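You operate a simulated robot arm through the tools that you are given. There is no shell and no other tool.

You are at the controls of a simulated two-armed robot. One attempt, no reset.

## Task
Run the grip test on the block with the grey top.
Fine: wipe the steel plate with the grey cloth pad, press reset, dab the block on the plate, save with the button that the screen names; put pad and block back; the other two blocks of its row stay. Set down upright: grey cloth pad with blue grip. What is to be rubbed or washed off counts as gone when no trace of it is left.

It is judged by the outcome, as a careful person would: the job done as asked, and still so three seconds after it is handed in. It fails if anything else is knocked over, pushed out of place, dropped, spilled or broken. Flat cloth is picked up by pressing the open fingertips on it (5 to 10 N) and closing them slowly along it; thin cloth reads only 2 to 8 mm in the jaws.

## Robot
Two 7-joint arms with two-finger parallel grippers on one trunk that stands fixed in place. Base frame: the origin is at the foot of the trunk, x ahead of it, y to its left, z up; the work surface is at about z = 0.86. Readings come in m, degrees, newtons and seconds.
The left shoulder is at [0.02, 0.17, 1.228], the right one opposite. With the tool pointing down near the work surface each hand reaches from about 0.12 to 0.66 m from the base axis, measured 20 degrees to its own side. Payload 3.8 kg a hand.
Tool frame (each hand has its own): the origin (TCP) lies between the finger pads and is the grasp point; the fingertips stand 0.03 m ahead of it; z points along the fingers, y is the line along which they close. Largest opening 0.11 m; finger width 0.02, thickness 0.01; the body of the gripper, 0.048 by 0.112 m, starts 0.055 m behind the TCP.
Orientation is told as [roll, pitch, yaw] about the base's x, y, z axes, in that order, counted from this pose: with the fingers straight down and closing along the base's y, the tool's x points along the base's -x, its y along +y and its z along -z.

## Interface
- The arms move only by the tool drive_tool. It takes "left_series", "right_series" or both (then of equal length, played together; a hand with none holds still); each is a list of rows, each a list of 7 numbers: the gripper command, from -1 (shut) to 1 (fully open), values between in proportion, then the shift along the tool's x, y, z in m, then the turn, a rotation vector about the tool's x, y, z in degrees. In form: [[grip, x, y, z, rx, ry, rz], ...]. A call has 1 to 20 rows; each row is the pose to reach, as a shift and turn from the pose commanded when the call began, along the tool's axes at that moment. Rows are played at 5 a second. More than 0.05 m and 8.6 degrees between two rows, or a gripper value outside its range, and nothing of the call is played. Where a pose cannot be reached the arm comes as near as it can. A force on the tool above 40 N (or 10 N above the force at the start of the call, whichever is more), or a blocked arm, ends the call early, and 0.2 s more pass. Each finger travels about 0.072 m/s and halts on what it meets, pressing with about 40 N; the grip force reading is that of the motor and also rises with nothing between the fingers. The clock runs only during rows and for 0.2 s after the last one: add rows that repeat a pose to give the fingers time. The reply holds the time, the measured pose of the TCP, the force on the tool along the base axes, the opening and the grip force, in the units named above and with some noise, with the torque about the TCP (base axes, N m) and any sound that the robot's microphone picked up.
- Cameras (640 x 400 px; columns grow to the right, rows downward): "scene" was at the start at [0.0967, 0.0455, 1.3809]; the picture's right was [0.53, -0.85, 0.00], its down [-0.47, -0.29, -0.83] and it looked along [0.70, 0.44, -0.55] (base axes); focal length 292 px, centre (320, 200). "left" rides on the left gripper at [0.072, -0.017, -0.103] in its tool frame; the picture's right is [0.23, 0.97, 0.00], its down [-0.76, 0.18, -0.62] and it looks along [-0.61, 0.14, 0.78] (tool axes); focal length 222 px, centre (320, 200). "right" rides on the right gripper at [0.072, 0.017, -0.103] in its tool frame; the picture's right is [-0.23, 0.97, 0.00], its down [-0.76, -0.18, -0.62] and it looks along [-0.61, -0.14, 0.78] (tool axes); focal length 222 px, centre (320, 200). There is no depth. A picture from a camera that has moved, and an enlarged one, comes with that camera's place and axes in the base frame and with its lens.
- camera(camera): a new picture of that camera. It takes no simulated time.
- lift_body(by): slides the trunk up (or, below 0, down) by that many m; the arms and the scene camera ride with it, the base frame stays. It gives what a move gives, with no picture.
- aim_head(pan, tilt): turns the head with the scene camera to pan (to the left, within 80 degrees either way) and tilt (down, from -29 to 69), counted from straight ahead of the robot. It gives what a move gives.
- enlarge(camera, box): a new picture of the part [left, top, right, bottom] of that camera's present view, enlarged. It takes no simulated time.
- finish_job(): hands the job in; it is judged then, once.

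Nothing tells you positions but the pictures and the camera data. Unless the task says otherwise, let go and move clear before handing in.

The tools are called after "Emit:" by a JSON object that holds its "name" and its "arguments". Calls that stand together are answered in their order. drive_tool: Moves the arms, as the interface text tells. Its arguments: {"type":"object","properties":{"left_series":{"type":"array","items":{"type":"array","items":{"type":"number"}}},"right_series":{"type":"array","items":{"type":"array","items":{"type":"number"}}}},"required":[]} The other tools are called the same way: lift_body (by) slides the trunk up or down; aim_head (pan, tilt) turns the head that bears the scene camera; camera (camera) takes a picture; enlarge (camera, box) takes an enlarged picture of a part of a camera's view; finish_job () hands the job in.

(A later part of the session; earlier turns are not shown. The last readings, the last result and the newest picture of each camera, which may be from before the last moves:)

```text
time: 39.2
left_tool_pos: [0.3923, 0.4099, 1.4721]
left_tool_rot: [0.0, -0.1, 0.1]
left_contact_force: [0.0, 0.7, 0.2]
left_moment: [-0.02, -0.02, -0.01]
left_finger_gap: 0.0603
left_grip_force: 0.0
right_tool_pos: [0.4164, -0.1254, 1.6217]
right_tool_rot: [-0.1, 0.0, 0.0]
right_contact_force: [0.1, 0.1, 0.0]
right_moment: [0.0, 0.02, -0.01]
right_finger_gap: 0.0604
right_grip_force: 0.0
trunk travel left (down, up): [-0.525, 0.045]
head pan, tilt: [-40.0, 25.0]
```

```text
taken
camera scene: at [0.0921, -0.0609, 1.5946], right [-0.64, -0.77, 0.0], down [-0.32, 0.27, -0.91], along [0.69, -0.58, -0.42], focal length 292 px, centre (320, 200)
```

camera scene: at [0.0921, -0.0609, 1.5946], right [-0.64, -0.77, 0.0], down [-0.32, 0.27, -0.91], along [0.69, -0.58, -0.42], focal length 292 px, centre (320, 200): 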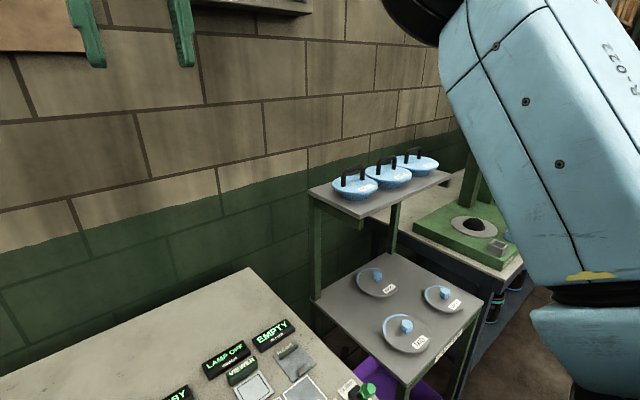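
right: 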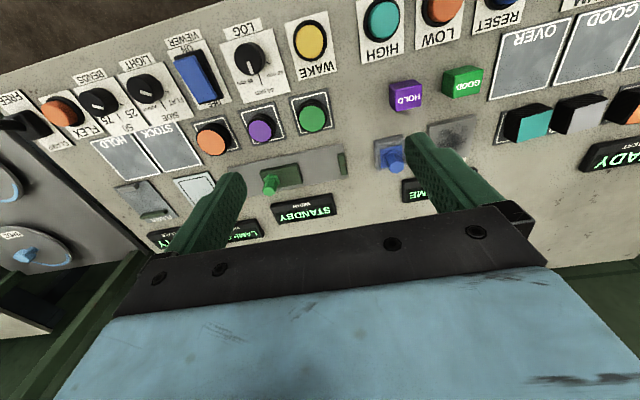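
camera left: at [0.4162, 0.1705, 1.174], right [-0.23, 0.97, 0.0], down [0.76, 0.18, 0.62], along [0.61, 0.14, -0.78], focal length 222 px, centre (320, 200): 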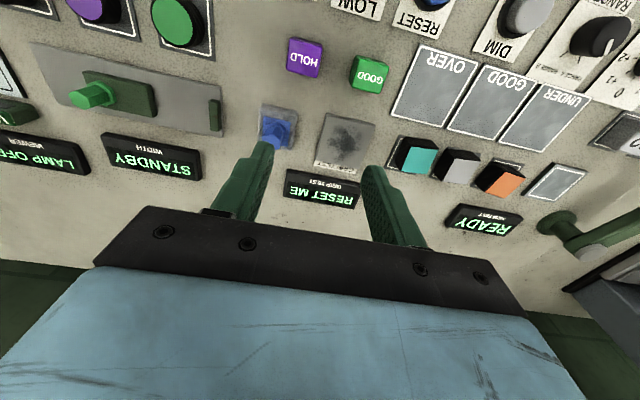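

The right elbow is high and clear of the shelves. I'll lower the trunk 0.4 m in two steps.

Emit:
{"name": "lift_body", "arguments": {"by": -0.2}}

Emit:
{"name": "lift_body", "arguments": {"by": -0.2}}

Emit:
{"name": "camera", "arguments": {"camera": "scene"}}

Emit:
{"name": "aim_head", "arguments": {"pan": 25, "tilt": 25}}

Emit:
{"name": "camera", "arguments": {"camera": "scene"}}

```text
time: 41.4
left_tool_pos: [0.3931, 0.4114, 1.2715]
left_tool_rot: [0.0, 0.0, 0.0]
left_contact_force: [-0.4, -0.5, 0.6]
left_moment: [0.0, 0.03, -0.02]
left_finger_gap: 0.0605
left_grip_force: 0.1
right_tool_pos: [0.4182, -0.1264, 1.4216]
right_tool_rot: [0.1, 0.0, 0.0]
right_contact_force: [0.5, 0.3, 1.0]
right_moment: [0.0, 0.02, -0.03]
right_finger_gap: 0.0606
right_grip_force: 0.0
trunk travel left (down, up): [-0.325, 0.245]
head pan, tilt: [-40.0, 25.0]
```

```text
time: 43.6
left_tool_pos: [0.3937, 0.4104, 1.0721]
left_tool_rot: [0.0, 0.0, 0.0]
left_contact_force: [-0.2, -0.5, -0.1]
left_moment: [-0.01, 0.03, 0.04]
left_finger_gap: 0.0605
left_grip_force: 0.1
right_tool_pos: [0.417, -0.1265, 1.2217]
right_tool_rot: [0.0, -0.1, 0.1]
right_contact_force: [-0.7, -0.3, 0.3]
right_moment: [-0.02, 0.0, -0.03]
right_finger_gap: 0.0604
right_grip_force: 0.0
trunk travel left (down, up): [-0.125, 0.445]
head pan, tilt: [-40.0, 25.0]
```

```text
taken
camera scene: at [0.092, -0.061, 1.1947], right [-0.64, -0.77, 0.0], down [-0.32, 0.27, -0.91], along [0.69, -0.58, -0.42], focal length 292 px, centre (320, 200)
```

scene: 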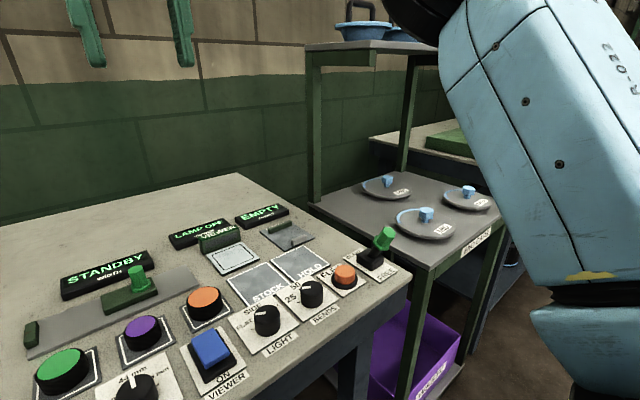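

```text
time: 44.9
left_tool_pos: [0.3919, 0.4104, 1.0716]
left_tool_rot: [0.0, -0.1, 0.0]
left_contact_force: [0.1, 0.0, -0.5]
left_moment: [0.0, -0.01, 0.0]
left_finger_gap: 0.0604
left_grip_force: 0.2
right_tool_pos: [0.4172, -0.1272, 1.2211]
right_tool_rot: [0.0, 0.0, 0.1]
right_contact_force: [0.2, 0.6, -0.1]
right_moment: [0.03, -0.01, -0.01]
right_finger_gap: 0.0606
right_grip_force: 0.1
trunk travel left (down, up): [-0.125, 0.445]
head pan, tilt: [25.0, 25.0]
```

```text
taken
camera scene: at [0.105, 0.0372, 1.1947], right [0.42, -0.91, 0.0], down [-0.38, -0.18, -0.91], along [0.82, 0.38, -0.42], focal length 292 px, centre (320, 200)
```

scene: 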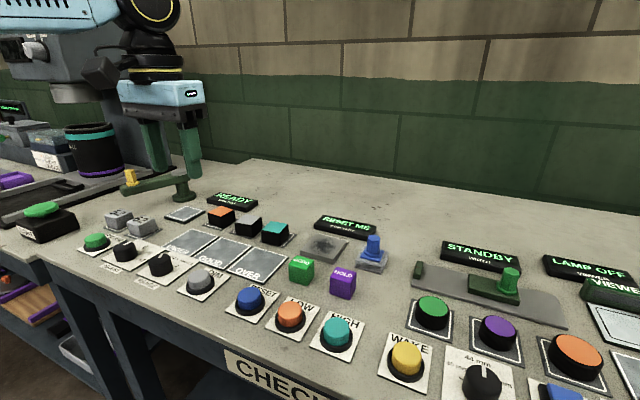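

The trunk is now 0.2 m below its starting height. I'll bring the left hand inward with a clockwise yaw, still well above everything, as the first step of the tilted approach to the pad.

Emit:
{"name": "drive_tool", "arguments": {"left_series": [[0.1, -0.012, -0.0189, 0.001, 0, 0, 7.5], [0.1, -0.024, -0.0378, 0.002, 0, 0, 15], [0.1, -0.036, -0.0567, 0.003, 0, 0, 22.5], [0.1, -0.048, -0.0756, 0.004, 0, 0, 30], [0.1, -0.06, -0.0944, 0.005, 0, 0, 37.5], [0.1, -0.072, -0.1133, 0.006, 0, 0, 45], [0.1, -0.084, -0.1322, 0.008, 0, 0, 52.5], [0.1, -0.096, -0.1511, 0.01, 0, 0, 60], [0.1, -0.108, -0.17, 0.01, 0, 0, 67], [0.1, -0.108, -0.17, 0.01, 0, 0, 67]]}}

Emit:
{"name": "camera", "arguments": {"camera": "left"}}

Emit:
{"name": "camera", "arguments": {"camera": "scene"}}

```text
time: 47.1
left_tool_pos: [0.5001, 0.2402, 1.0626]
left_tool_rot: [0.0, 0.0, -67.0]
left_contact_force: [-0.7, 0.1, -0.5]
left_moment: [-0.04, 0.0, -0.01]
left_finger_gap: 0.0603
left_grip_force: 0.0
right_tool_pos: [0.4183, -0.1264, 1.2222]
right_tool_rot: [0.1, 0.0, 0.0]
right_contact_force: [0.0, 0.4, -0.9]
right_moment: [0.0, 0.01, 0.02]
right_finger_gap: 0.0604
right_grip_force: 0.1
trunk travel left (down, up): [-0.125, 0.445]
head pan, tilt: [25.0, 25.0]
```

```text
taken
camera left: at [0.4545, 0.3005, 1.1666], right [0.81, 0.59, 0.0], down [0.46, -0.63, 0.62], along [0.37, -0.5, -0.78], focal length 222 px, centre (320, 200)
```

left: 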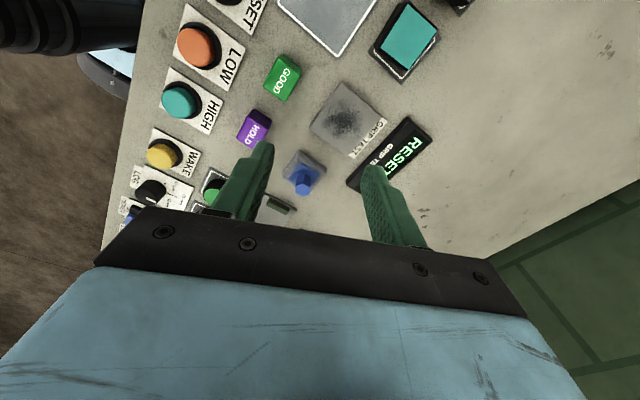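

```text
taken
camera scene: at [0.1049, 0.0372, 1.1947], right [0.42, -0.91, 0.0], down [-0.38, -0.18, -0.91], along [0.82, 0.38, -0.42], focal length 292 px, centre (320, 200)
```

scene: 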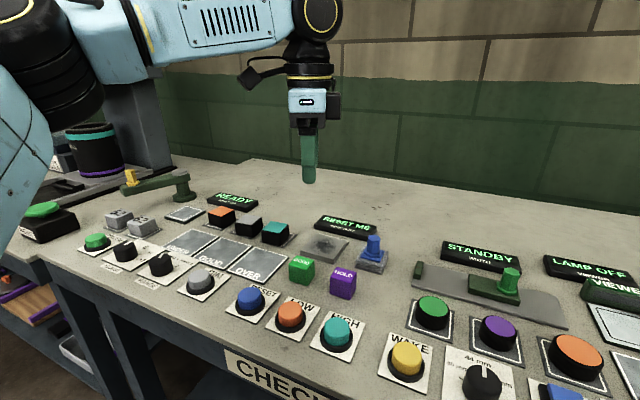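

The hand reached (0.50, 0.24) without trouble. I'll zoom in on the pad through the wrist camera to fix its place and the hexagon's orientation.

Emit:
{"name": "enlarge", "arguments": {"camera": "left", "box": [240, 80, 440, 215]}}

Emit:
{"name": "enlarge", "arguments": {"camera": "scene", "box": [280, 200, 430, 300]}}

```text
2.96 times, centred on (340, 148) of left
camera zoom: at [0.4545, 0.3005, 1.1666], right [0.81, 0.59, 0.0], down [0.46, -0.63, 0.62], along [0.37, -0.5, -0.78], focal length 658 px, centre (261, 356)
```

zoom: 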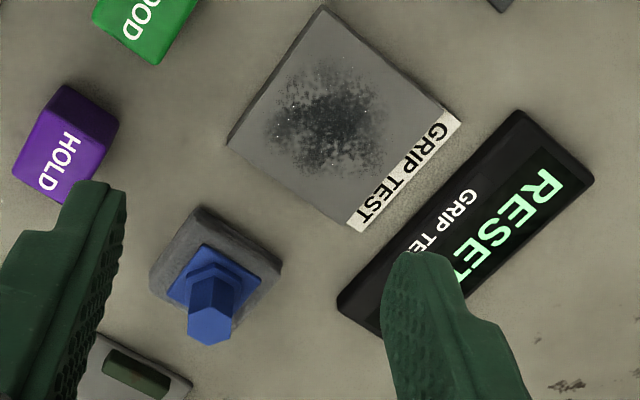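

```text
4.00 times, centred on (355, 250) of scene
camera zoom: at [0.1049, 0.0372, 1.1947], right [0.42, -0.91, 0.0], down [-0.38, -0.18, -0.91], along [0.82, 0.38, -0.42], focal length 1167 px, centre (180, 0)
```

zoom: 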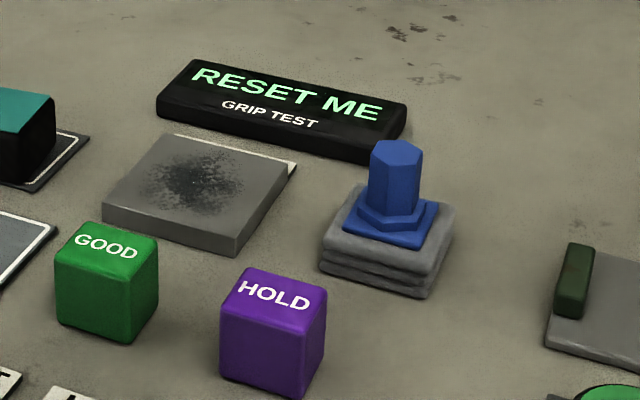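

Emit:
{"name": "enlarge", "arguments": {"camera": "left", "box": [280, 140, 340, 200]}}

Emit:
{"name": "enlarge", "arguments": {"camera": "scene", "box": [355, 225, 405, 280]}}

```text
6.67 times, centred on (310, 170) of left
camera zoom: at [0.4545, 0.3005, 1.1666], right [0.81, 0.59, 0.0], down [0.46, -0.63, 0.62], along [0.37, -0.5, -0.78], focal length 1481 px, centre (387, 400)
```

zoom: 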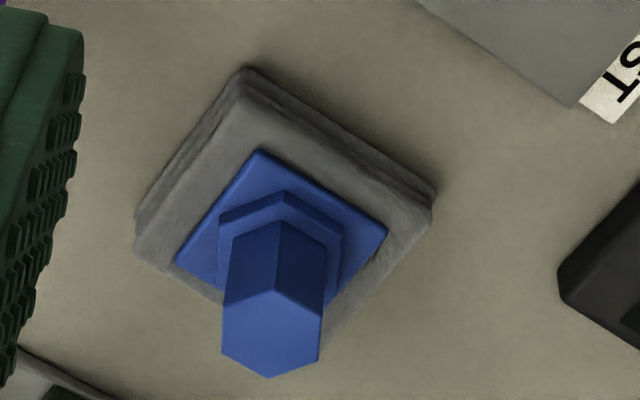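

```text
7.27 times, centred on (380, 252) of scene
camera zoom: at [0.1049, 0.0372, 1.1947], right [0.42, -0.91, 0.0], down [-0.38, -0.18, -0.91], along [0.82, 0.38, -0.42], focal length 2122 px, centre (-116, -182)
```

zoom: 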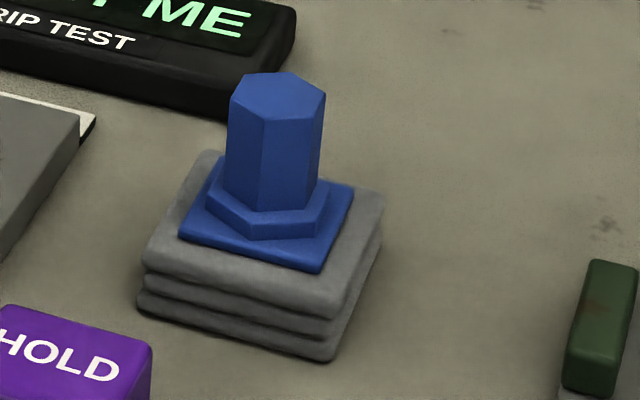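

The hexagon's flats face 30°, 90° and 150°, so I'll use yaw -60° and tilt the tool 30° toward the pad. The post is at about (0.5427, 0.1375) with its top at z 0.916. I'll go to a pre-grasp about 6 cm above the grasp.

Emit:
{"name": "drive_tool", "arguments": {"left_series": [[0.0, 0, 0, 0, 0, 0, -7], [-0.1, 0, 0, 0, 0, 0, -7]]}}

Emit:
{"name": "drive_tool", "arguments": {"left_series": [[-0.1, -0.02, -0.003, 0.0, 0, -7.5, 0], [-0.1, -0.04, -0.006, 0.01, 0, -15, 0], [-0.1, -0.06, -0.009, 0.03, 0, -22.5, 0], [-0.1, -0.08, -0.012, 0.055, 0, -30, 0], [-0.1, -0.0998, -0.0145, 0.0776, 0, -30, 0], [-0.1, -0.0998, -0.0145, 0.0776, 0, -30, 0]]}}

Emit:
{"name": "camera", "arguments": {"camera": "left"}}

Emit:
{"name": "camera", "arguments": {"camera": "scene"}}

```text
time: 47.7
left_tool_pos: [0.5002, 0.2403, 1.0636]
left_tool_rot: [0.0, 0.0, -59.9]
left_contact_force: [0.0, 0.0, 0.0]
left_moment: [-0.01, 0.0, 0.02]
left_finger_gap: 0.0494
left_grip_force: 0.0
right_tool_pos: [0.4174, -0.1258, 1.2218]
right_tool_rot: [0.0, 0.0, 0.0]
right_contact_force: [0.4, 0.1, 0.7]
right_moment: [-0.03, 0.01, -0.01]
right_finger_gap: 0.0606
right_grip_force: 0.0
trunk travel left (down, up): [-0.125, 0.445]
head pan, tilt: [25.0, 25.0]
```

```text
time: 49.1
left_tool_pos: [0.5367, 0.1463, 0.9847]
left_tool_rot: [0.1, -30.0, -60.0]
left_contact_force: [0.5, 0.1, -1.3]
left_moment: [-0.01, 0.0, 0.0]
left_finger_gap: 0.0495
left_grip_force: 0.0
right_tool_pos: [0.4179, -0.1259, 1.2205]
right_tool_rot: [-0.1, 0.1, 0.0]
right_contact_force: [-0.2, -0.2, 0.3]
right_moment: [0.0, 0.01, 0.02]
right_finger_gap: 0.0602
right_grip_force: 0.1
trunk travel left (down, up): [-0.125, 0.445]
head pan, tilt: [25.0, 25.0]
```

```text
taken
camera left: at [0.4638, 0.2372, 1.0383], right [0.74, 0.66, -0.11], down [0.33, -0.21, 0.92], along [0.58, -0.72, -0.37], focal length 222 px, centre (320, 200)
```

left: 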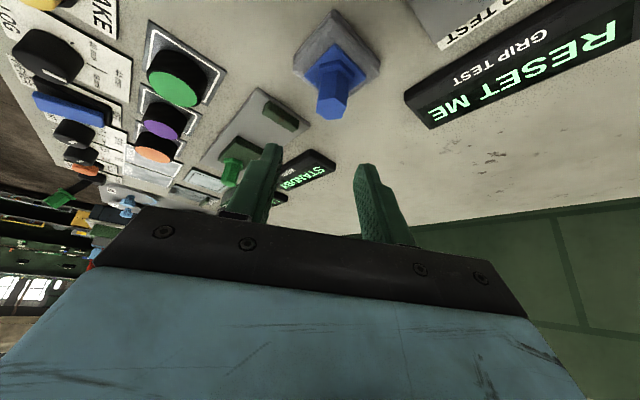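

```text
taken
camera scene: at [0.1049, 0.0373, 1.1947], right [0.42, -0.91, 0.0], down [-0.38, -0.18, -0.91], along [0.82, 0.38, -0.42], focal length 292 px, centre (320, 200)
```

scene: 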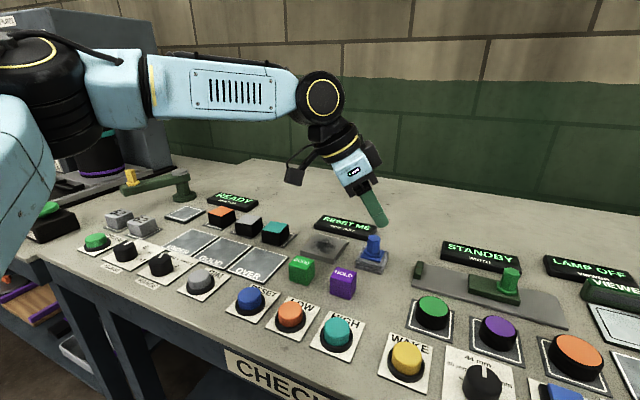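

The tilted pre-grasp is reached exactly. I'll lower most of the way and check that the post lies between the fingers.

Emit:
{"name": "drive_tool", "arguments": {"left_series": [[-0.1, 0.0083, 0.0003, 0.0143, 0, 0, 0], [-0.1, 0.0165, 0.0005, 0.0286, 0, 0, 0], [-0.1, 0.0248, 0.0008, 0.0433, 0, 0, 0], [-0.1, 0.0248, 0.0008, 0.0433, 0, 0, 0]]}}

Emit:
{"name": "enlarge", "arguments": {"camera": "left", "box": [220, 60, 440, 240]}}

Emit:
{"name": "enlarge", "arguments": {"camera": "scene", "box": [330, 200, 430, 280]}}

```text
time: 50.1
left_tool_pos: [0.5395, 0.1466, 0.9352]
left_tool_rot: [0.0, -30.0, -60.0]
left_contact_force: [-0.2, 1.1, 0.0]
left_moment: [0.01, 0.01, 0.01]
left_finger_gap: 0.0494
left_grip_force: 0.1
right_tool_pos: [0.4162, -0.1269, 1.2223]
right_tool_rot: [0.0, 0.0, 0.0]
right_contact_force: [-0.2, 0.1, -0.8]
right_moment: [-0.01, 0.01, 0.03]
right_finger_gap: 0.0608
right_grip_force: 0.1
trunk travel left (down, up): [-0.125, 0.445]
head pan, tilt: [25.0, 25.0]
```

```text
2.22 times, centred on (330, 150) of left
camera zoom: at [0.4648, 0.2377, 0.9886], right [0.74, 0.66, -0.11], down [0.33, -0.21, 0.92], along [0.58, -0.72, -0.37], focal length 494 px, centre (298, 311)
```

zoom: 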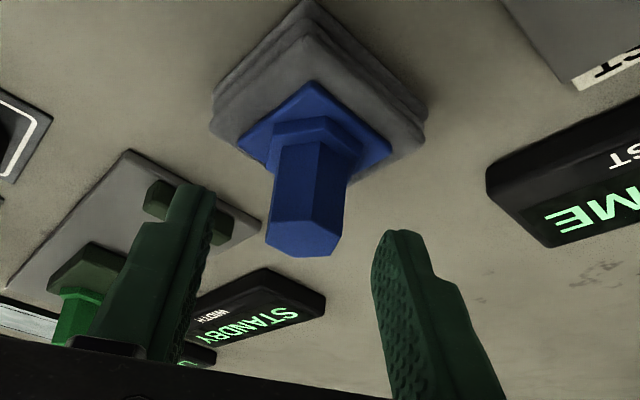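

```text
5.00 times, centred on (380, 240) of scene
camera zoom: at [0.1049, 0.0372, 1.1947], right [0.42, -0.91, 0.0], down [-0.38, -0.18, -0.91], along [0.82, 0.38, -0.42], focal length 1459 px, centre (20, 0)
```

zoom: 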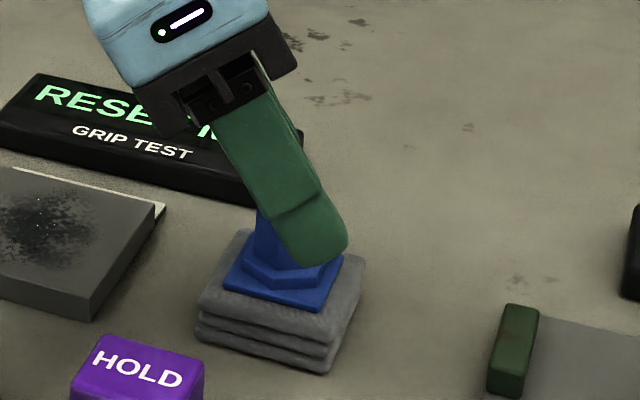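

The post is centred between the fingers. I'll lower the last 14 mm and close on it.

Emit:
{"name": "drive_tool", "arguments": {"left_series": [[-0.1, 0.0038, -0.0005, 0.006, 0, 0, 0], [-0.1, 0.0076, -0.001, 0.012, 0, 0, 0], [-0.1, 0.0076, -0.001, 0.012, 0, 0, 0], [-0.5, 0.0076, -0.001, 0.012, 0, 0, 0], [-1, 0.0076, -0.001, 0.012, 0, 0, 0], [-1, 0.0076, -0.001, 0.012, 0, 0, 0], [-1, 0.0076, -0.001, 0.012, 0, 0, 0]]}}

Emit:
{"name": "enlarge", "arguments": {"camera": "left", "box": [220, 60, 440, 240]}}

Emit:
{"name": "enlarge", "arguments": {"camera": "scene", "box": [330, 200, 430, 280]}}

```text
time: 51.7
left_tool_pos: [0.5373, 0.147, 0.9205]
left_tool_rot: [0.0, -30.0, -60.0]
left_contact_force: [0.8, 0.5, -0.8]
left_moment: [0.01, 0.03, 0.0]
left_finger_gap: 0.0214
left_grip_force: 40.6
right_tool_pos: [0.4179, -0.1268, 1.2218]
right_tool_rot: [0.0, 0.0, 0.0]
right_contact_force: [-0.1, -0.2, -0.6]
right_moment: [0.02, 0.0, 0.03]
right_finger_gap: 0.0605
right_grip_force: 0.1
trunk travel left (down, up): [-0.125, 0.445]
head pan, tilt: [25.0, 25.0]
```

```text
2.22 times, centred on (330, 150) of left
camera zoom: at [0.4638, 0.2377, 0.9744], right [0.74, 0.66, -0.11], down [0.33, -0.21, 0.92], along [0.58, -0.72, -0.37], focal length 494 px, centre (298, 311)
```

zoom: 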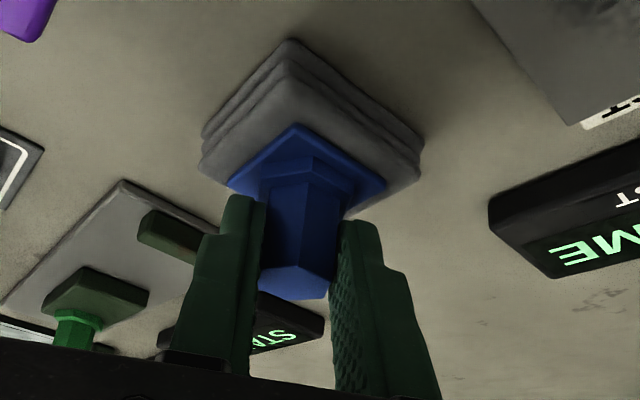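

```text
5.00 times, centred on (380, 240) of scene
camera zoom: at [0.105, 0.0372, 1.1946], right [0.42, -0.91, 0.0], down [-0.38, -0.18, -0.91], along [0.82, 0.38, -0.42], focal length 1459 px, centre (20, 0)
```

zoom: 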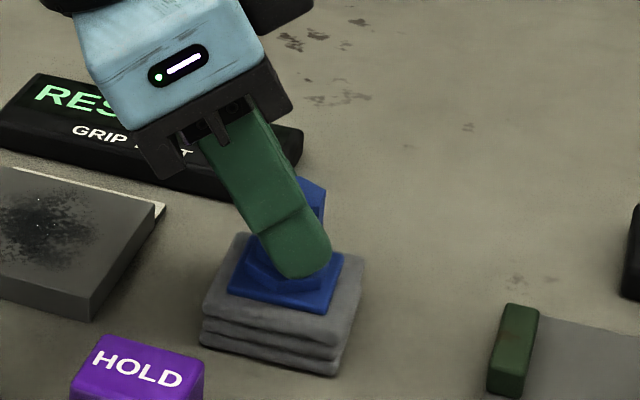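

The pad's post is gripped firmly (gap 21 mm). I'll lift it 4 cm and move it over the plate.

Emit:
{"name": "drive_tool", "arguments": {"left_series": [[-1, -0.005, 0, -0.00866, 0, 0, 0], [-1, -0.0125, 0, -0.0217, 0, 0, 0], [-1, -0.02, 0, -0.0346, 0, 0, 0], [-1, -0.02, 0, -0.0346, 0, 0, 0]]}}

Emit:
{"name": "camera", "arguments": {"camera": "left"}}

Emit:
{"name": "enlarge", "arguments": {"camera": "scene", "box": [300, 180, 430, 280]}}

```text
time: 52.7
left_tool_pos: [0.5371, 0.1482, 0.9609]
left_tool_rot: [0.1, -30.1, -60.0]
left_contact_force: [0.6, 0.4, -0.5]
left_moment: [-0.01, -0.05, -0.03]
left_finger_gap: 0.0
left_grip_force: 37.2
right_tool_pos: [0.4173, -0.1275, 1.2217]
right_tool_rot: [0.0, 0.0, 0.0]
right_contact_force: [1.1, -0.2, -0.3]
right_moment: [0.03, -0.03, -0.03]
right_finger_gap: 0.0604
right_grip_force: 0.1
trunk travel left (down, up): [-0.125, 0.445]
head pan, tilt: [25.0, 25.0]
```

```text
taken
camera left: at [0.4638, 0.2381, 1.0145], right [0.74, 0.66, -0.11], down [0.33, -0.21, 0.92], along [0.58, -0.72, -0.37], focal length 222 px, centre (320, 200)
```

left: 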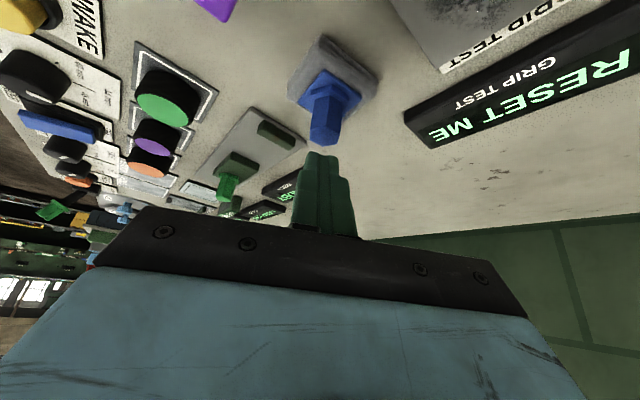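

```text
4.00 times, centred on (365, 230) of scene
camera zoom: at [0.105, 0.0373, 1.1946], right [0.42, -0.91, 0.0], down [-0.38, -0.18, -0.91], along [0.82, 0.38, -0.42], focal length 1167 px, centre (140, 80)
```

zoom: 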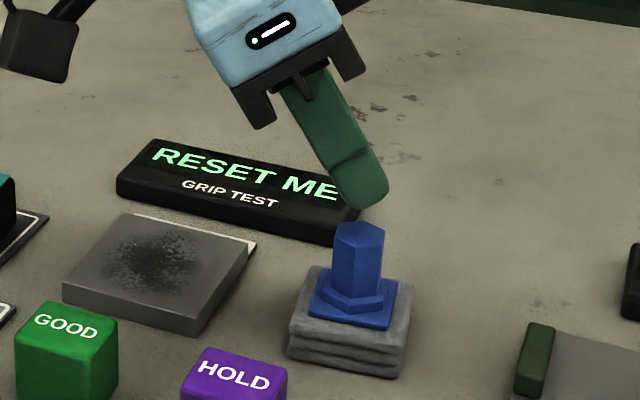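

The fingers slipped off; the pad stayed upright where it was. I'll check whether it moved before trying a deeper grip.

Emit:
{"name": "enlarge", "arguments": {"camera": "left", "box": [260, 20, 400, 160]}}

Emit:
{"name": "enlarge", "arguments": {"camera": "scene", "box": [355, 225, 405, 280]}}

```text
2.86 times, centred on (330, 90) of left
camera zoom: at [0.4638, 0.2381, 1.0145], right [0.74, 0.66, -0.11], down [0.33, -0.21, 0.92], along [0.58, -0.72, -0.37], focal length 635 px, centre (291, 514)
```

zoom: 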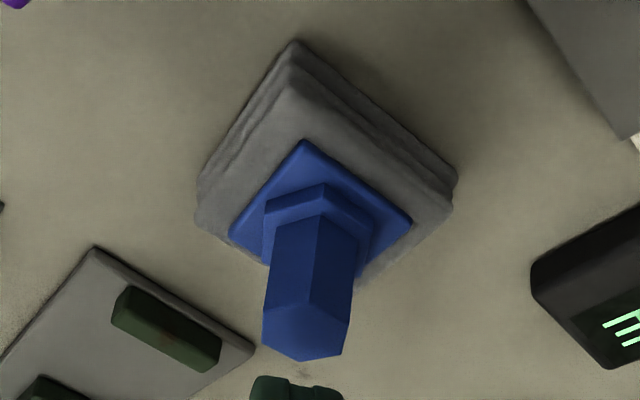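

```text
7.27 times, centred on (380, 252) of scene
camera zoom: at [0.105, 0.0373, 1.1946], right [0.42, -0.91, 0.0], down [-0.38, -0.18, -0.91], along [0.82, 0.38, -0.42], focal length 2122 px, centre (-116, -182)
```

zoom: 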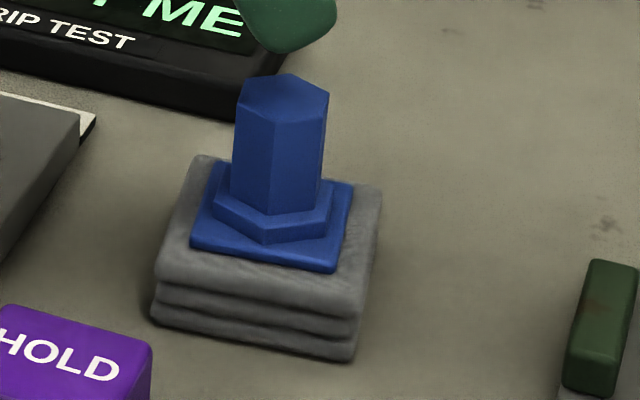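

The pad only turned a few degrees and stays at about (0.543, 0.1365), so the hexagon's flats should now line up with my fingers. I'll re-grip slightly deeper and lift in tiny steps.

Emit:
{"name": "drive_tool", "arguments": {"left_series": [[-0.1, 0, 0, 0, 0, 0, 0], [-0.1, 0, 0, 0, 0, 0, 0], [-0.1, 0.0064, -0.0002, 0.0128, 0, 0, 0], [-0.1, 0.0127, -0.0005, 0.0257, 0, 0, 0], [-0.1, 0.0191, -0.0007, 0.0385, 0, 0, 0], [-0.1, 0.0191, -0.0007, 0.0385, 0, 0, 0], [-0.4, 0.0191, -0.0007, 0.0385, 0, 0, 0], [-0.6, 0.0191, -0.0007, 0.0385, 0, 0, 0], [-0.8, 0.0191, -0.0007, 0.0385, 0, 0, 0], [-1, 0.0191, -0.0007, 0.0385, 0, 0, 0], [-1, 0.0191, -0.0007, 0.0385, 0, 0, 0], [-1, 0.0191, -0.0007, 0.0385, 0, 0, 0]]}}

Emit:
{"name": "drive_tool", "arguments": {"left_series": [[-1, -0.001, 0, -0.0017, 0, 0, 0], [-1, -0.001, 0, -0.0017, 0, 0, 0]]}}

Emit:
{"name": "enlarge", "arguments": {"camera": "left", "box": [220, 60, 440, 240]}}

```text
time: 55.3
left_tool_pos: [0.5379, 0.1448, 0.9159]
left_tool_rot: [0.0, -30.1, -60.0]
left_contact_force: [-0.5, -0.7, -0.2]
left_moment: [-0.03, 0.0, 0.02]
left_finger_gap: 0.0211
left_grip_force: 39.8
right_tool_pos: [0.4177, -0.1261, 1.2216]
right_tool_rot: [-0.1, 0.0, 0.0]
right_contact_force: [-0.1, -0.4, 0.0]
right_moment: [0.01, 0.0, 0.01]
right_finger_gap: 0.0604
right_grip_force: 0.0
trunk travel left (down, up): [-0.125, 0.445]
head pan, tilt: [25.0, 25.0]
```

```text
time: 55.9
left_tool_pos: [0.5382, 0.1434, 0.9182]
left_tool_rot: [0.0, -30.0, -60.0]
left_contact_force: [0.2, 1.0, -0.7]
left_moment: [0.02, 0.04, 0.02]
left_finger_gap: 0.0212
left_grip_force: 40.3
right_tool_pos: [0.4176, -0.127, 1.223]
right_tool_rot: [0.1, 0.1, 0.0]
right_contact_force: [0.3, -0.1, 1.0]
right_moment: [-0.03, 0.02, -0.01]
right_finger_gap: 0.0607
right_grip_force: 0.0
trunk travel left (down, up): [-0.125, 0.445]
head pan, tilt: [25.0, 25.0]
```

```text
2.22 times, centred on (330, 150) of left
camera zoom: at [0.4645, 0.2353, 0.9732], right [0.74, 0.66, -0.11], down [0.33, -0.21, 0.92], along [0.58, -0.72, -0.37], focal length 494 px, centre (298, 311)
```

zoom: 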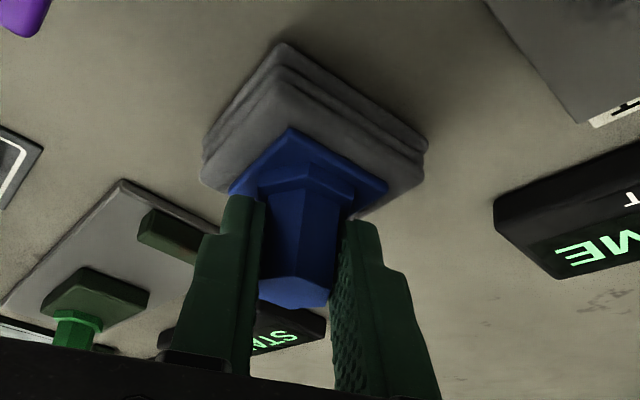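

Still held after 2 mm. I'll lift another centimetre slowly and check.

Emit:
{"name": "drive_tool", "arguments": {"left_series": [[-1, -0.001, 0, -0.0017, 0, 0, 0], [-1, -0.002, 0, -0.0035, 0, 0, 0], [-1, -0.003, 0, -0.0052, 0, 0, 0], [-1, -0.004, 0, -0.0069, 0, 0, 0], [-1, -0.005, 0, -0.0087, 0, 0, 0]]}}

Emit:
{"name": "enlarge", "arguments": {"camera": "left", "box": [220, 60, 440, 240]}}

Emit:
{"name": "enlarge", "arguments": {"camera": "scene", "box": [330, 200, 430, 280]}}

```text
time: 57.1
left_tool_pos: [0.5384, 0.1455, 0.9291]
left_tool_rot: [0.0, -30.0, -60.0]
left_contact_force: [-0.2, -0.8, -0.6]
left_moment: [0.02, 0.03, 0.01]
left_finger_gap: 0.0216
left_grip_force: 40.1
right_tool_pos: [0.4169, -0.1271, 1.2211]
right_tool_rot: [0.0, 0.0, 0.1]
right_contact_force: [-0.2, 1.1, 0.1]
right_moment: [0.01, 0.02, -0.02]
right_finger_gap: 0.0605
right_grip_force: 0.0
trunk travel left (down, up): [-0.125, 0.445]
head pan, tilt: [25.0, 25.0]
```

```text
2.22 times, centred on (330, 150) of left
camera zoom: at [0.4647, 0.2352, 0.9836], right [0.74, 0.66, -0.11], down [0.33, -0.21, 0.92], along [0.58, -0.72, -0.37], focal length 494 px, centre (298, 311)
```

zoom: 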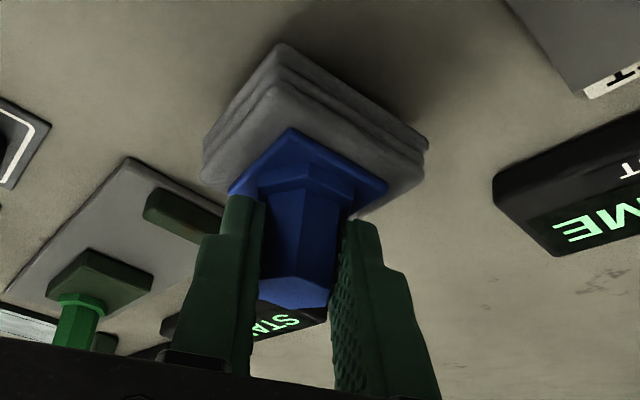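

```text
5.00 times, centred on (380, 240) of scene
camera zoom: at [0.105, 0.0372, 1.1946], right [0.42, -0.91, 0.0], down [-0.38, -0.18, -0.91], along [0.82, 0.38, -0.42], focal length 1459 px, centre (20, 0)
```

zoom: 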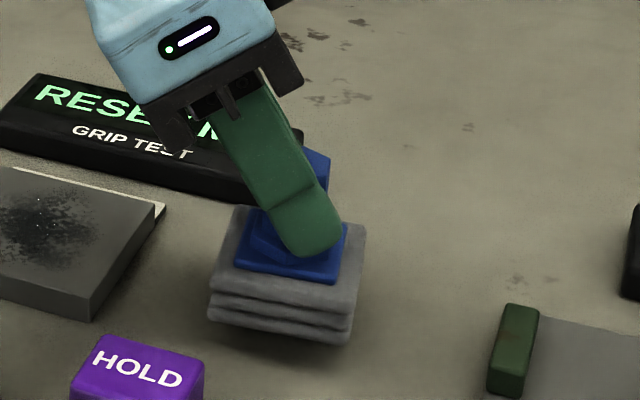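

Now the pad is held and off the bench. I'll raise it a little more and carry it slowly over the plate centre.

Emit:
{"name": "drive_tool", "arguments": {"left_series": [[-1, -0.005, 0, -0.0087, 0, 0, 0], [-1, -0.01, 0, -0.0173, 0, 0, 0], [-1, -0.014, 0, -0.0242, 0, 0, 0], [-1, -0.0039, 0.0073, -0.03, 0, 0, 0], [-1, 0.0062, 0.0146, -0.0359, 0, 0, 0], [-1, 0.0164, 0.0219, -0.0417, 0, 0, 0], [-1, 0.0265, 0.0293, -0.0476, 0, 0, 0], [-1, 0.0366, 0.0366, -0.0534, 0, 0, 0], [-1, 0.0468, 0.0439, -0.0593, 0, 0, 0], [-1, 0.0569, 0.0512, -0.0651, 0, 0, 0], [-1, 0.0569, 0.0512, -0.0651, 0, 0, 0]]}}

Emit:
{"name": "camera", "arguments": {"camera": "left"}}

Emit:
{"name": "enlarge", "arguments": {"camera": "scene", "box": [270, 190, 420, 290]}}

```text
time: 59.5
left_tool_pos: [0.5429, 0.2401, 0.9583]
left_tool_rot: [0.0, -30.0, -60.0]
left_contact_force: [0.2, 0.2, -0.6]
left_moment: [-0.01, 0.01, 0.01]
left_finger_gap: 0.021
left_grip_force: 40.4
right_tool_pos: [0.4175, -0.1258, 1.2216]
right_tool_rot: [0.0, 0.0, 0.0]
right_contact_force: [-0.4, 0.2, -0.5]
right_moment: [-0.01, 0.01, 0.06]
right_finger_gap: 0.0603
right_grip_force: 0.1
trunk travel left (down, up): [-0.125, 0.445]
head pan, tilt: [25.0, 25.0]
```

```text
taken
camera left: at [0.4676, 0.3318, 1.0114], right [0.74, 0.66, -0.11], down [0.33, -0.21, 0.92], along [0.58, -0.72, -0.37], focal length 222 px, centre (320, 200)
```

left: 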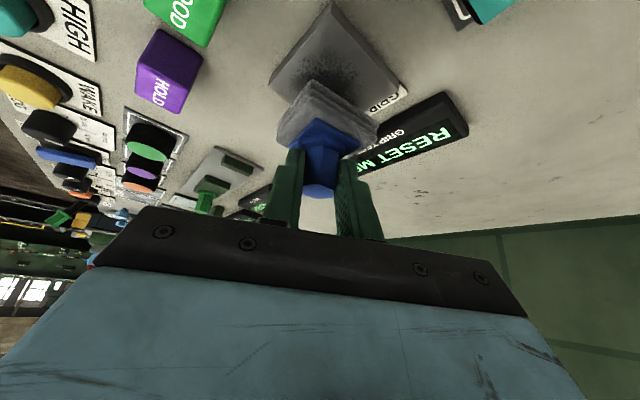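

```text
4.00 times, centred on (345, 240) of scene
camera zoom: at [0.105, 0.0372, 1.1946], right [0.42, -0.91, 0.0], down [-0.38, -0.18, -0.91], along [0.82, 0.38, -0.42], focal length 1167 px, centre (220, 40)
```

zoom: 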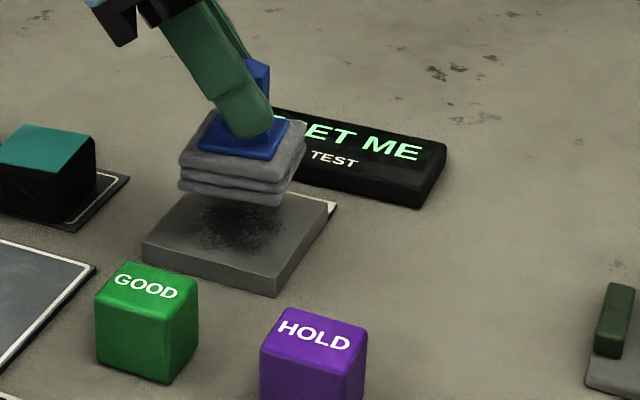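

The pad hangs right over the plate. I'll lower it gently until it touches.

Emit:
{"name": "drive_tool", "arguments": {"left_series": [[-1, 0.005, 0, 0.0087, 0, 0, 0], [-1, 0.01, 0, 0.0173, 0, 0, 0], [-1, 0.014, 0, 0.0242, 0, 0, 0], [-1, 0.0155, 0, 0.0268, 0, 0, 0], [-1, 0.0155, 0, 0.0268, 0, 0, 0]]}}

Emit:
{"name": "drive_tool", "arguments": {"left_series": [[-1, 0.0005, 0, 0.00087, 0, 0, 0], [-1, 0.001, 0, 0.0017, 0, 0, 0], [-1, 0.001, 0, 0.0017, 0, 0, 0]]}}

```text
time: 60.7
left_tool_pos: [0.5431, 0.2399, 0.9291]
left_tool_rot: [0.2, -30.3, -60.1]
left_contact_force: [0.3, 2.5, 12.0]
left_moment: [0.06, 0.22, -0.02]
left_finger_gap: 0.0212
left_grip_force: 40.0
right_tool_pos: [0.4165, -0.126, 1.2225]
right_tool_rot: [0.0, 0.0, -0.1]
right_contact_force: [0.3, -0.1, -0.4]
right_moment: [-0.01, 0.03, -0.01]
right_finger_gap: 0.0607
right_grip_force: 0.0
trunk travel left (down, up): [-0.125, 0.445]
head pan, tilt: [25.0, 25.0]
```

```text
time: 61.5
left_tool_pos: [0.5432, 0.24, 0.9286]
left_tool_rot: [0.6, -30.5, -60.1]
left_contact_force: [5.8, 4.3, 29.4]
left_moment: [0.2, 0.28, -0.03]
left_finger_gap: 0.021
left_grip_force: 39.5
right_tool_pos: [0.4147, -0.1277, 1.2224]
right_tool_rot: [0.0, -0.1, 0.1]
right_contact_force: [0.1, 0.0, -0.3]
right_moment: [0.0, -0.03, 0.0]
right_finger_gap: 0.0605
right_grip_force: 0.0
trunk travel left (down, up): [-0.125, 0.445]
head pan, tilt: [25.0, 25.0]
```

The pad touches at TCP z ≈ 0.929, and now presses with 29 N, which is more than needed. I'll ease off 2 mm and wipe in a raster over the whole plate.

Emit:
{"name": "drive_tool", "arguments": {"left_series": [[-1, -0.001, 0, -0.0017, 0, 0, 0], [-1, -0.0062, 0.0104, 0.0013, 0, 0, 0], [-1, 0.0013, 0.0154, -0.003, 0, 0, 0], [-1, 0.0088, 0.0204, -0.0074, 0, 0, 0], [-1, 0.014, 0.01, -0.0104, 0, 0, 0], [-1, 0.0183, 0.0013, -0.0129, 0, 0, 0], [-1, 0.0218, -0.0056, -0.0149, 0, 0, 0], [-1, 0.0143, -0.0106, -0.0105, 0, 0, 0], [-1, 0.01, -0.0019, -0.008, 0, 0, 0], [-1, 0.0056, 0.0067, -0.0055, 0, 0, 0], [-1, 0.0013, 0.0154, -0.003, 0, 0, 0], [-1, -0.0062, 0.0104, 0.0013, 0, 0, 0], [-1, -0.0019, 0.0017, -0.0012, 0, 0, 0], [-1, 0.0025, -0.0069, -0.0037, 0, 0, 0], [-1, 0.0068, -0.0156, -0.0062, 0, 0, 0], [-1, 0.0008, -0.0196, -0.0027, 0, 0, 0], [-1, -0.0035, -0.0109, -0.0002, 0, 0, 0], [-1, -0.0079, -0.0023, 0.0023, 0, 0, 0], [-1, -0.0122, 0.0064, 0.0048, 0, 0, 0], [-1, -0.0182, 0.0024, 0.0082, 0, 0, 0]]}}

Emit:
{"name": "camera", "arguments": {"camera": "left"}}

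Emit:
{"name": "enlarge", "arguments": {"camera": "scene", "box": [270, 190, 420, 290]}}

```text
time: 65.7
left_tool_pos: [0.5545, 0.2257, 0.9293]
left_tool_rot: [0.3, -30.1, -60.0]
left_contact_force: [0.6, 8.4, 22.8]
left_moment: [0.18, 0.2, -0.06]
left_finger_gap: 0.021
left_grip_force: 40.4
right_tool_pos: [0.4154, -0.1257, 1.2226]
right_tool_rot: [0.0, -0.1, 0.0]
right_contact_force: [0.3, 0.3, 0.5]
right_moment: [0.0, 0.03, 0.04]
right_finger_gap: 0.0603
right_grip_force: 0.1
trunk travel left (down, up): [-0.125, 0.445]
head pan, tilt: [25.0, 25.0]
```

```text
taken
camera left: at [0.4797, 0.3165, 0.9818], right [0.74, 0.66, -0.11], down [0.32, -0.21, 0.92], along [0.59, -0.72, -0.37], focal length 222 px, centre (320, 200)
```

left: 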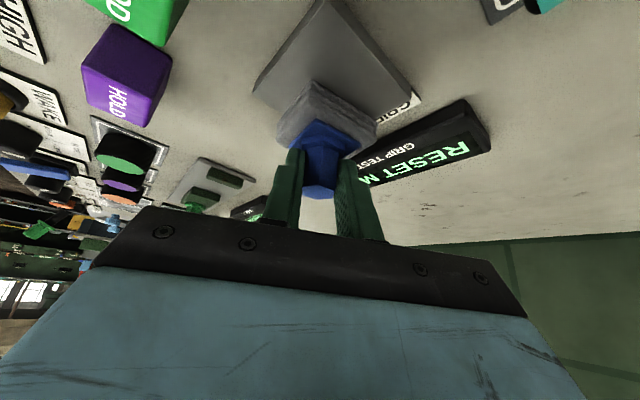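

```text
4.00 times, centred on (345, 240) of scene
camera zoom: at [0.1034, 0.0372, 1.1949], right [0.42, -0.91, 0.0], down [-0.38, -0.18, -0.91], along [0.82, 0.38, -0.42], focal length 1167 px, centre (220, 40)
```

zoom: 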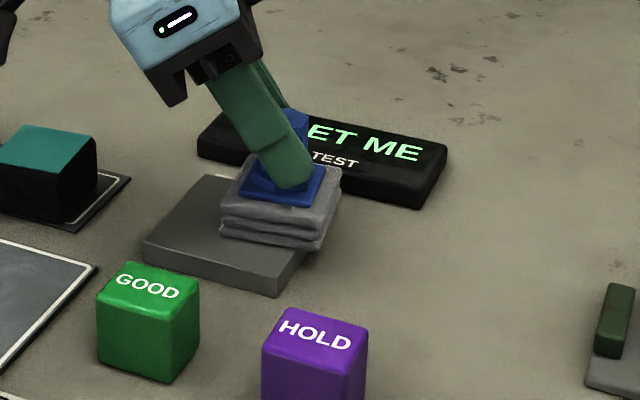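

The uncovered part of the plate looks clean. I'll do a second pass with a bit less pressure, then lift to inspect.

Emit:
{"name": "drive_tool", "arguments": {"left_series": [[-1, 0.0038, -0.0087, -0.0034, 0, 0, 0], [-1, 0.0082, -0.0173, -0.0059, 0, 0, 0], [-1, 0.0125, -0.026, -0.0084, 0, 0, 0], [-1, 0.0215, -0.02, -0.0136, 0, 0, 0], [-1, 0.0172, -0.0113, -0.0111, 0, 0, 0], [-1, 0.012, -0.0009, -0.0081, 0, 0, 0], [-1, 0.0085, 0.006, -0.0061, 0, 0, 0], [-1, 0.016, 0.011, -0.0104, 0, 0, 0], [-1, 0.0203, 0.0023, -0.0129, 0, 0, 0], [-1, 0.0247, -0.0063, -0.0154, 0, 0, 0], [-1, 0.029, -0.015, -0.0179, 0, 0, 0], [-1, 0.0365, -0.01, -0.0223, 0, 0, 0], [-1, 0.0322, -0.0013, -0.0198, 0, 0, 0], [-1, 0.0278, 0.0073, -0.0173, 0, 0, 0], [-1, 0.0235, 0.016, -0.0148, 0, 0, 0], [-1, 0.021, 0.0051, -0.0133, 0, 0, 0], [-1, 0.0167, -0.0024, -0.0108, 0, 0, 0], [-1, 0.0107, -0.0024, -0.0212, 0, 0, 0], [-1, 0.0017, -0.0024, -0.0368, 0, 0, 0], [-1, 0.0017, -0.0024, -0.0368, 0, 0, 0]]}}

Emit:
{"name": "camera", "arguments": {"camera": "left"}}

Emit:
{"name": "enlarge", "arguments": {"camera": "scene", "box": [270, 190, 420, 290]}}

```text
time: 69.9
left_tool_pos: [0.54, 0.2405, 0.9576]
left_tool_rot: [0.0, -29.9, -59.9]
left_contact_force: [0.2, 0.1, 0.1]
left_moment: [0.01, 0.0, 0.02]
left_finger_gap: 0.0209
left_grip_force: 39.9
right_tool_pos: [0.418, -0.1259, 1.2216]
right_tool_rot: [0.1, -0.1, 0.1]
right_contact_force: [0.5, 0.4, 0.5]
right_moment: [0.01, 0.02, -0.01]
right_finger_gap: 0.0604
right_grip_force: 0.0
trunk travel left (down, up): [-0.125, 0.445]
head pan, tilt: [25.0, 25.0]
```

```text
taken
camera left: at [0.4679, 0.3316, 1.0114], right [0.74, 0.66, -0.11], down [0.33, -0.21, 0.92], along [0.58, -0.72, -0.37], focal length 222 px, centre (320, 200)
```

left: 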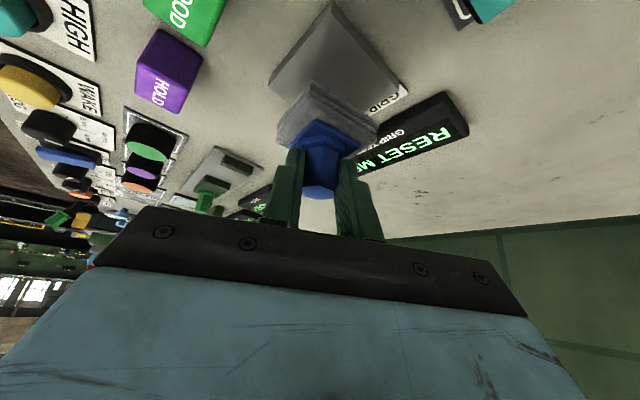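

```text
4.00 times, centred on (345, 240) of scene
camera zoom: at [0.105, 0.0373, 1.1946], right [0.42, -0.91, 0.0], down [-0.38, -0.18, -0.91], along [0.82, 0.38, -0.42], focal length 1167 px, centre (220, 40)
```

zoom: 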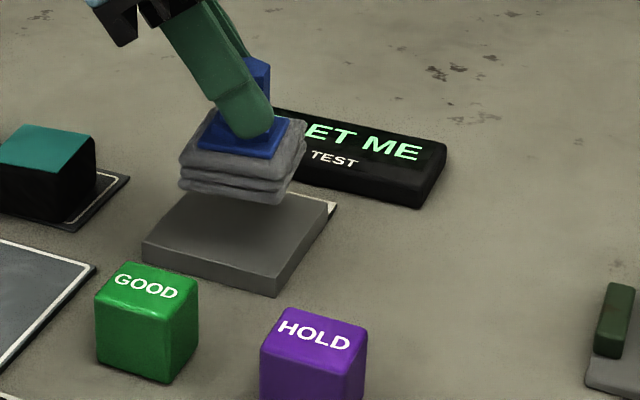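

The plate looks clean under the pad's shadow. I'll carry the pad back over its home, turning it back by the 7.5° it had twisted, and inspect the plate before setting the pad down.

Emit:
{"name": "drive_tool", "arguments": {"left_series": [[-1, -0.0096, -0.0069, 0.0064, 0.5, 0, 0.9], [-1, -0.0192, -0.0137, 0.0128, 1.1, 0, 1.9], [-1, -0.0288, -0.0206, 0.0192, 1.6, 0, 2.8], [-1, -0.0385, -0.0275, 0.0255, 2.1, 0, 3.7], [-1, -0.0481, -0.0344, 0.0319, 2.7, 0, 4.6], [-1, -0.0577, -0.0412, 0.0383, 3.2, 0, 5.6], [-1, -0.0673, -0.0481, 0.0447, 3.75, 0, 6.495], [-1, -0.0673, -0.0481, 0.0447, 3.75, 0, 6.495]]}}

Emit:
{"name": "enlarge", "arguments": {"camera": "scene", "box": [280, 200, 420, 290]}}

Emit:
{"name": "camera", "arguments": {"camera": "left"}}

Emit:
{"name": "enlarge", "arguments": {"camera": "scene", "box": [295, 228, 355, 268]}}

```text
time: 71.7
left_tool_pos: [0.5403, 0.1459, 0.9518]
left_tool_rot: [0.0, -30.0, -67.6]
left_contact_force: [-0.5, 0.7, -0.9]
left_moment: [0.0, -0.01, -0.02]
left_finger_gap: 0.0212
left_grip_force: 40.2
right_tool_pos: [0.4177, -0.1252, 1.2205]
right_tool_rot: [0.0, 0.1, 0.0]
right_contact_force: [1.1, 0.4, -0.1]
right_moment: [0.0, 0.0, 0.01]
right_finger_gap: 0.0603
right_grip_force: 0.1
trunk travel left (down, up): [-0.125, 0.445]
head pan, tilt: [25.0, 25.0]
```

```text
4.44 times, centred on (350, 245) of scene
camera zoom: at [0.105, 0.0373, 1.1946], right [0.42, -0.91, 0.0], down [-0.38, -0.18, -0.91], along [0.82, 0.38, -0.42], focal length 1297 px, centre (187, 0)
```

zoom: 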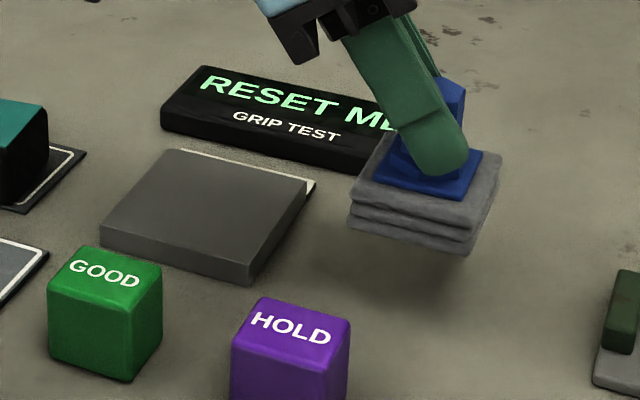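

```text
taken
camera left: at [0.4795, 0.2462, 1.0063], right [0.82, 0.55, -0.11], down [0.3, -0.25, 0.92], along [0.48, -0.79, -0.37], focal length 222 px, centre (320, 200)
```

left: 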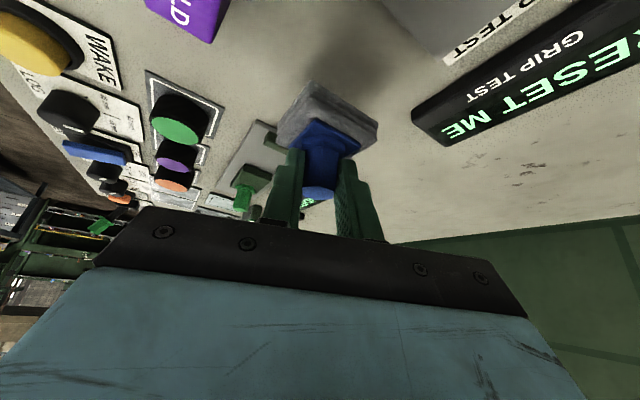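

```text
10.00 times, centred on (325, 248) of scene
camera zoom: at [0.105, 0.0373, 1.1946], right [0.42, -0.91, 0.0], down [-0.38, -0.18, -0.91], along [0.82, 0.38, -0.42], focal length 2918 px, centre (270, -280)
```

zoom: 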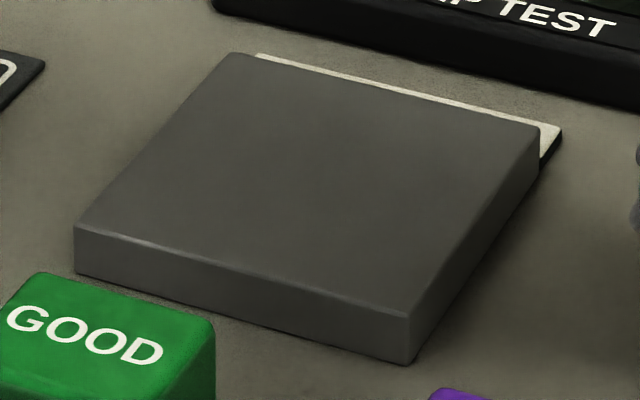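

The plate is spotless. I'll lower the pad to the bench at its original spot.

Emit:
{"name": "drive_tool", "arguments": {"left_series": [[-1, 0.005, -0.0002, 0.0082, 0, 0, 0], [-1, 0.01, -0.0004, 0.0164, 0, 0, 0], [-1, 0.0142, -0.0006, 0.0233, 0, 0, 0], [-1, 0.0172, -0.0007, 0.0282, 0, 0, 0], [-1, 0.0172, -0.0007, 0.0282, 0, 0, 0]]}}

Emit:
{"name": "enlarge", "arguments": {"camera": "scene", "box": [330, 200, 430, 280]}}

```text
time: 72.9
left_tool_pos: [0.5399, 0.1459, 0.9196]
left_tool_rot: [0.0, -30.0, -67.5]
left_contact_force: [0.6, 0.3, 0.1]
left_moment: [-0.01, -0.01, -0.01]
left_finger_gap: 0.0214
left_grip_force: 39.9
right_tool_pos: [0.416, -0.1263, 1.2229]
right_tool_rot: [-0.1, 0.1, 0.0]
right_contact_force: [0.1, 0.0, 0.7]
right_moment: [-0.03, 0.06, -0.01]
right_finger_gap: 0.0605
right_grip_force: 0.0
trunk travel left (down, up): [-0.125, 0.445]
head pan, tilt: [25.0, 25.0]
```

```text
5.00 times, centred on (380, 240) of scene
camera zoom: at [0.105, 0.0372, 1.1947], right [0.42, -0.91, 0.0], down [-0.38, -0.18, -0.91], along [0.82, 0.38, -0.42], focal length 1459 px, centre (20, 0)
```

zoom: 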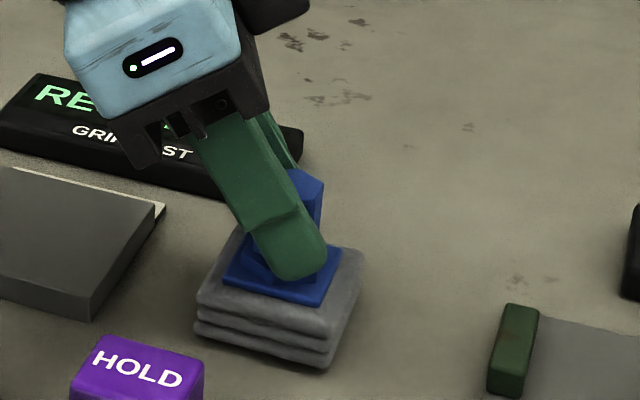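

The pad lines up with its original outline, a millimetre or two above the bench. I'll lower until it touches.

Emit:
{"name": "drive_tool", "arguments": {"left_series": [[-1, 0.0005, 0, 0.00087, 0, 0, 0], [-1, 0.001, 0, 0.0017, 0, 0, 0], [-1, 0.001, 0, 0.0017, 0, 0, 0]]}}

```text
time: 73.7
left_tool_pos: [0.5397, 0.147, 0.9163]
left_tool_rot: [0.0, -29.9, -67.5]
left_contact_force: [-0.4, 1.2, -1.1]
left_moment: [0.0, 0.0, -0.01]
left_finger_gap: 0.0214
left_grip_force: 40.3
right_tool_pos: [0.4174, -0.1264, 1.223]
right_tool_rot: [-0.1, 0.0, 0.0]
right_contact_force: [-0.2, 0.0, -0.4]
right_moment: [-0.01, 0.02, -0.03]
right_finger_gap: 0.0602
right_grip_force: 0.0
trunk travel left (down, up): [-0.125, 0.445]
head pan, tilt: [25.0, 25.0]
```

Emit:
{"name": "drive_tool", "arguments": {"left_series": [[-1, 0.0004, 0, 0.0007, 0, 0, 0], [-1, 0.0008, 0, 0.0013, 0, 0, 0], [-1, 0.0008, 0, 0.0013, 0, 0, 0]]}}

```text
time: 74.5
left_tool_pos: [0.5403, 0.1463, 0.9161]
left_tool_rot: [-0.1, -29.9, -67.4]
left_contact_force: [0.5, 1.2, 0.2]
left_moment: [-0.04, 0.02, 0.01]
left_finger_gap: 0.0213
left_grip_force: 40.1
right_tool_pos: [0.4173, -0.1272, 1.2223]
right_tool_rot: [0.0, 0.0, 0.0]
right_contact_force: [0.0, 0.0, 0.1]
right_moment: [0.0, -0.01, 0.04]
right_finger_gap: 0.0603
right_grip_force: 0.1
trunk travel left (down, up): [-0.125, 0.445]
head pan, tilt: [25.0, 25.0]
```

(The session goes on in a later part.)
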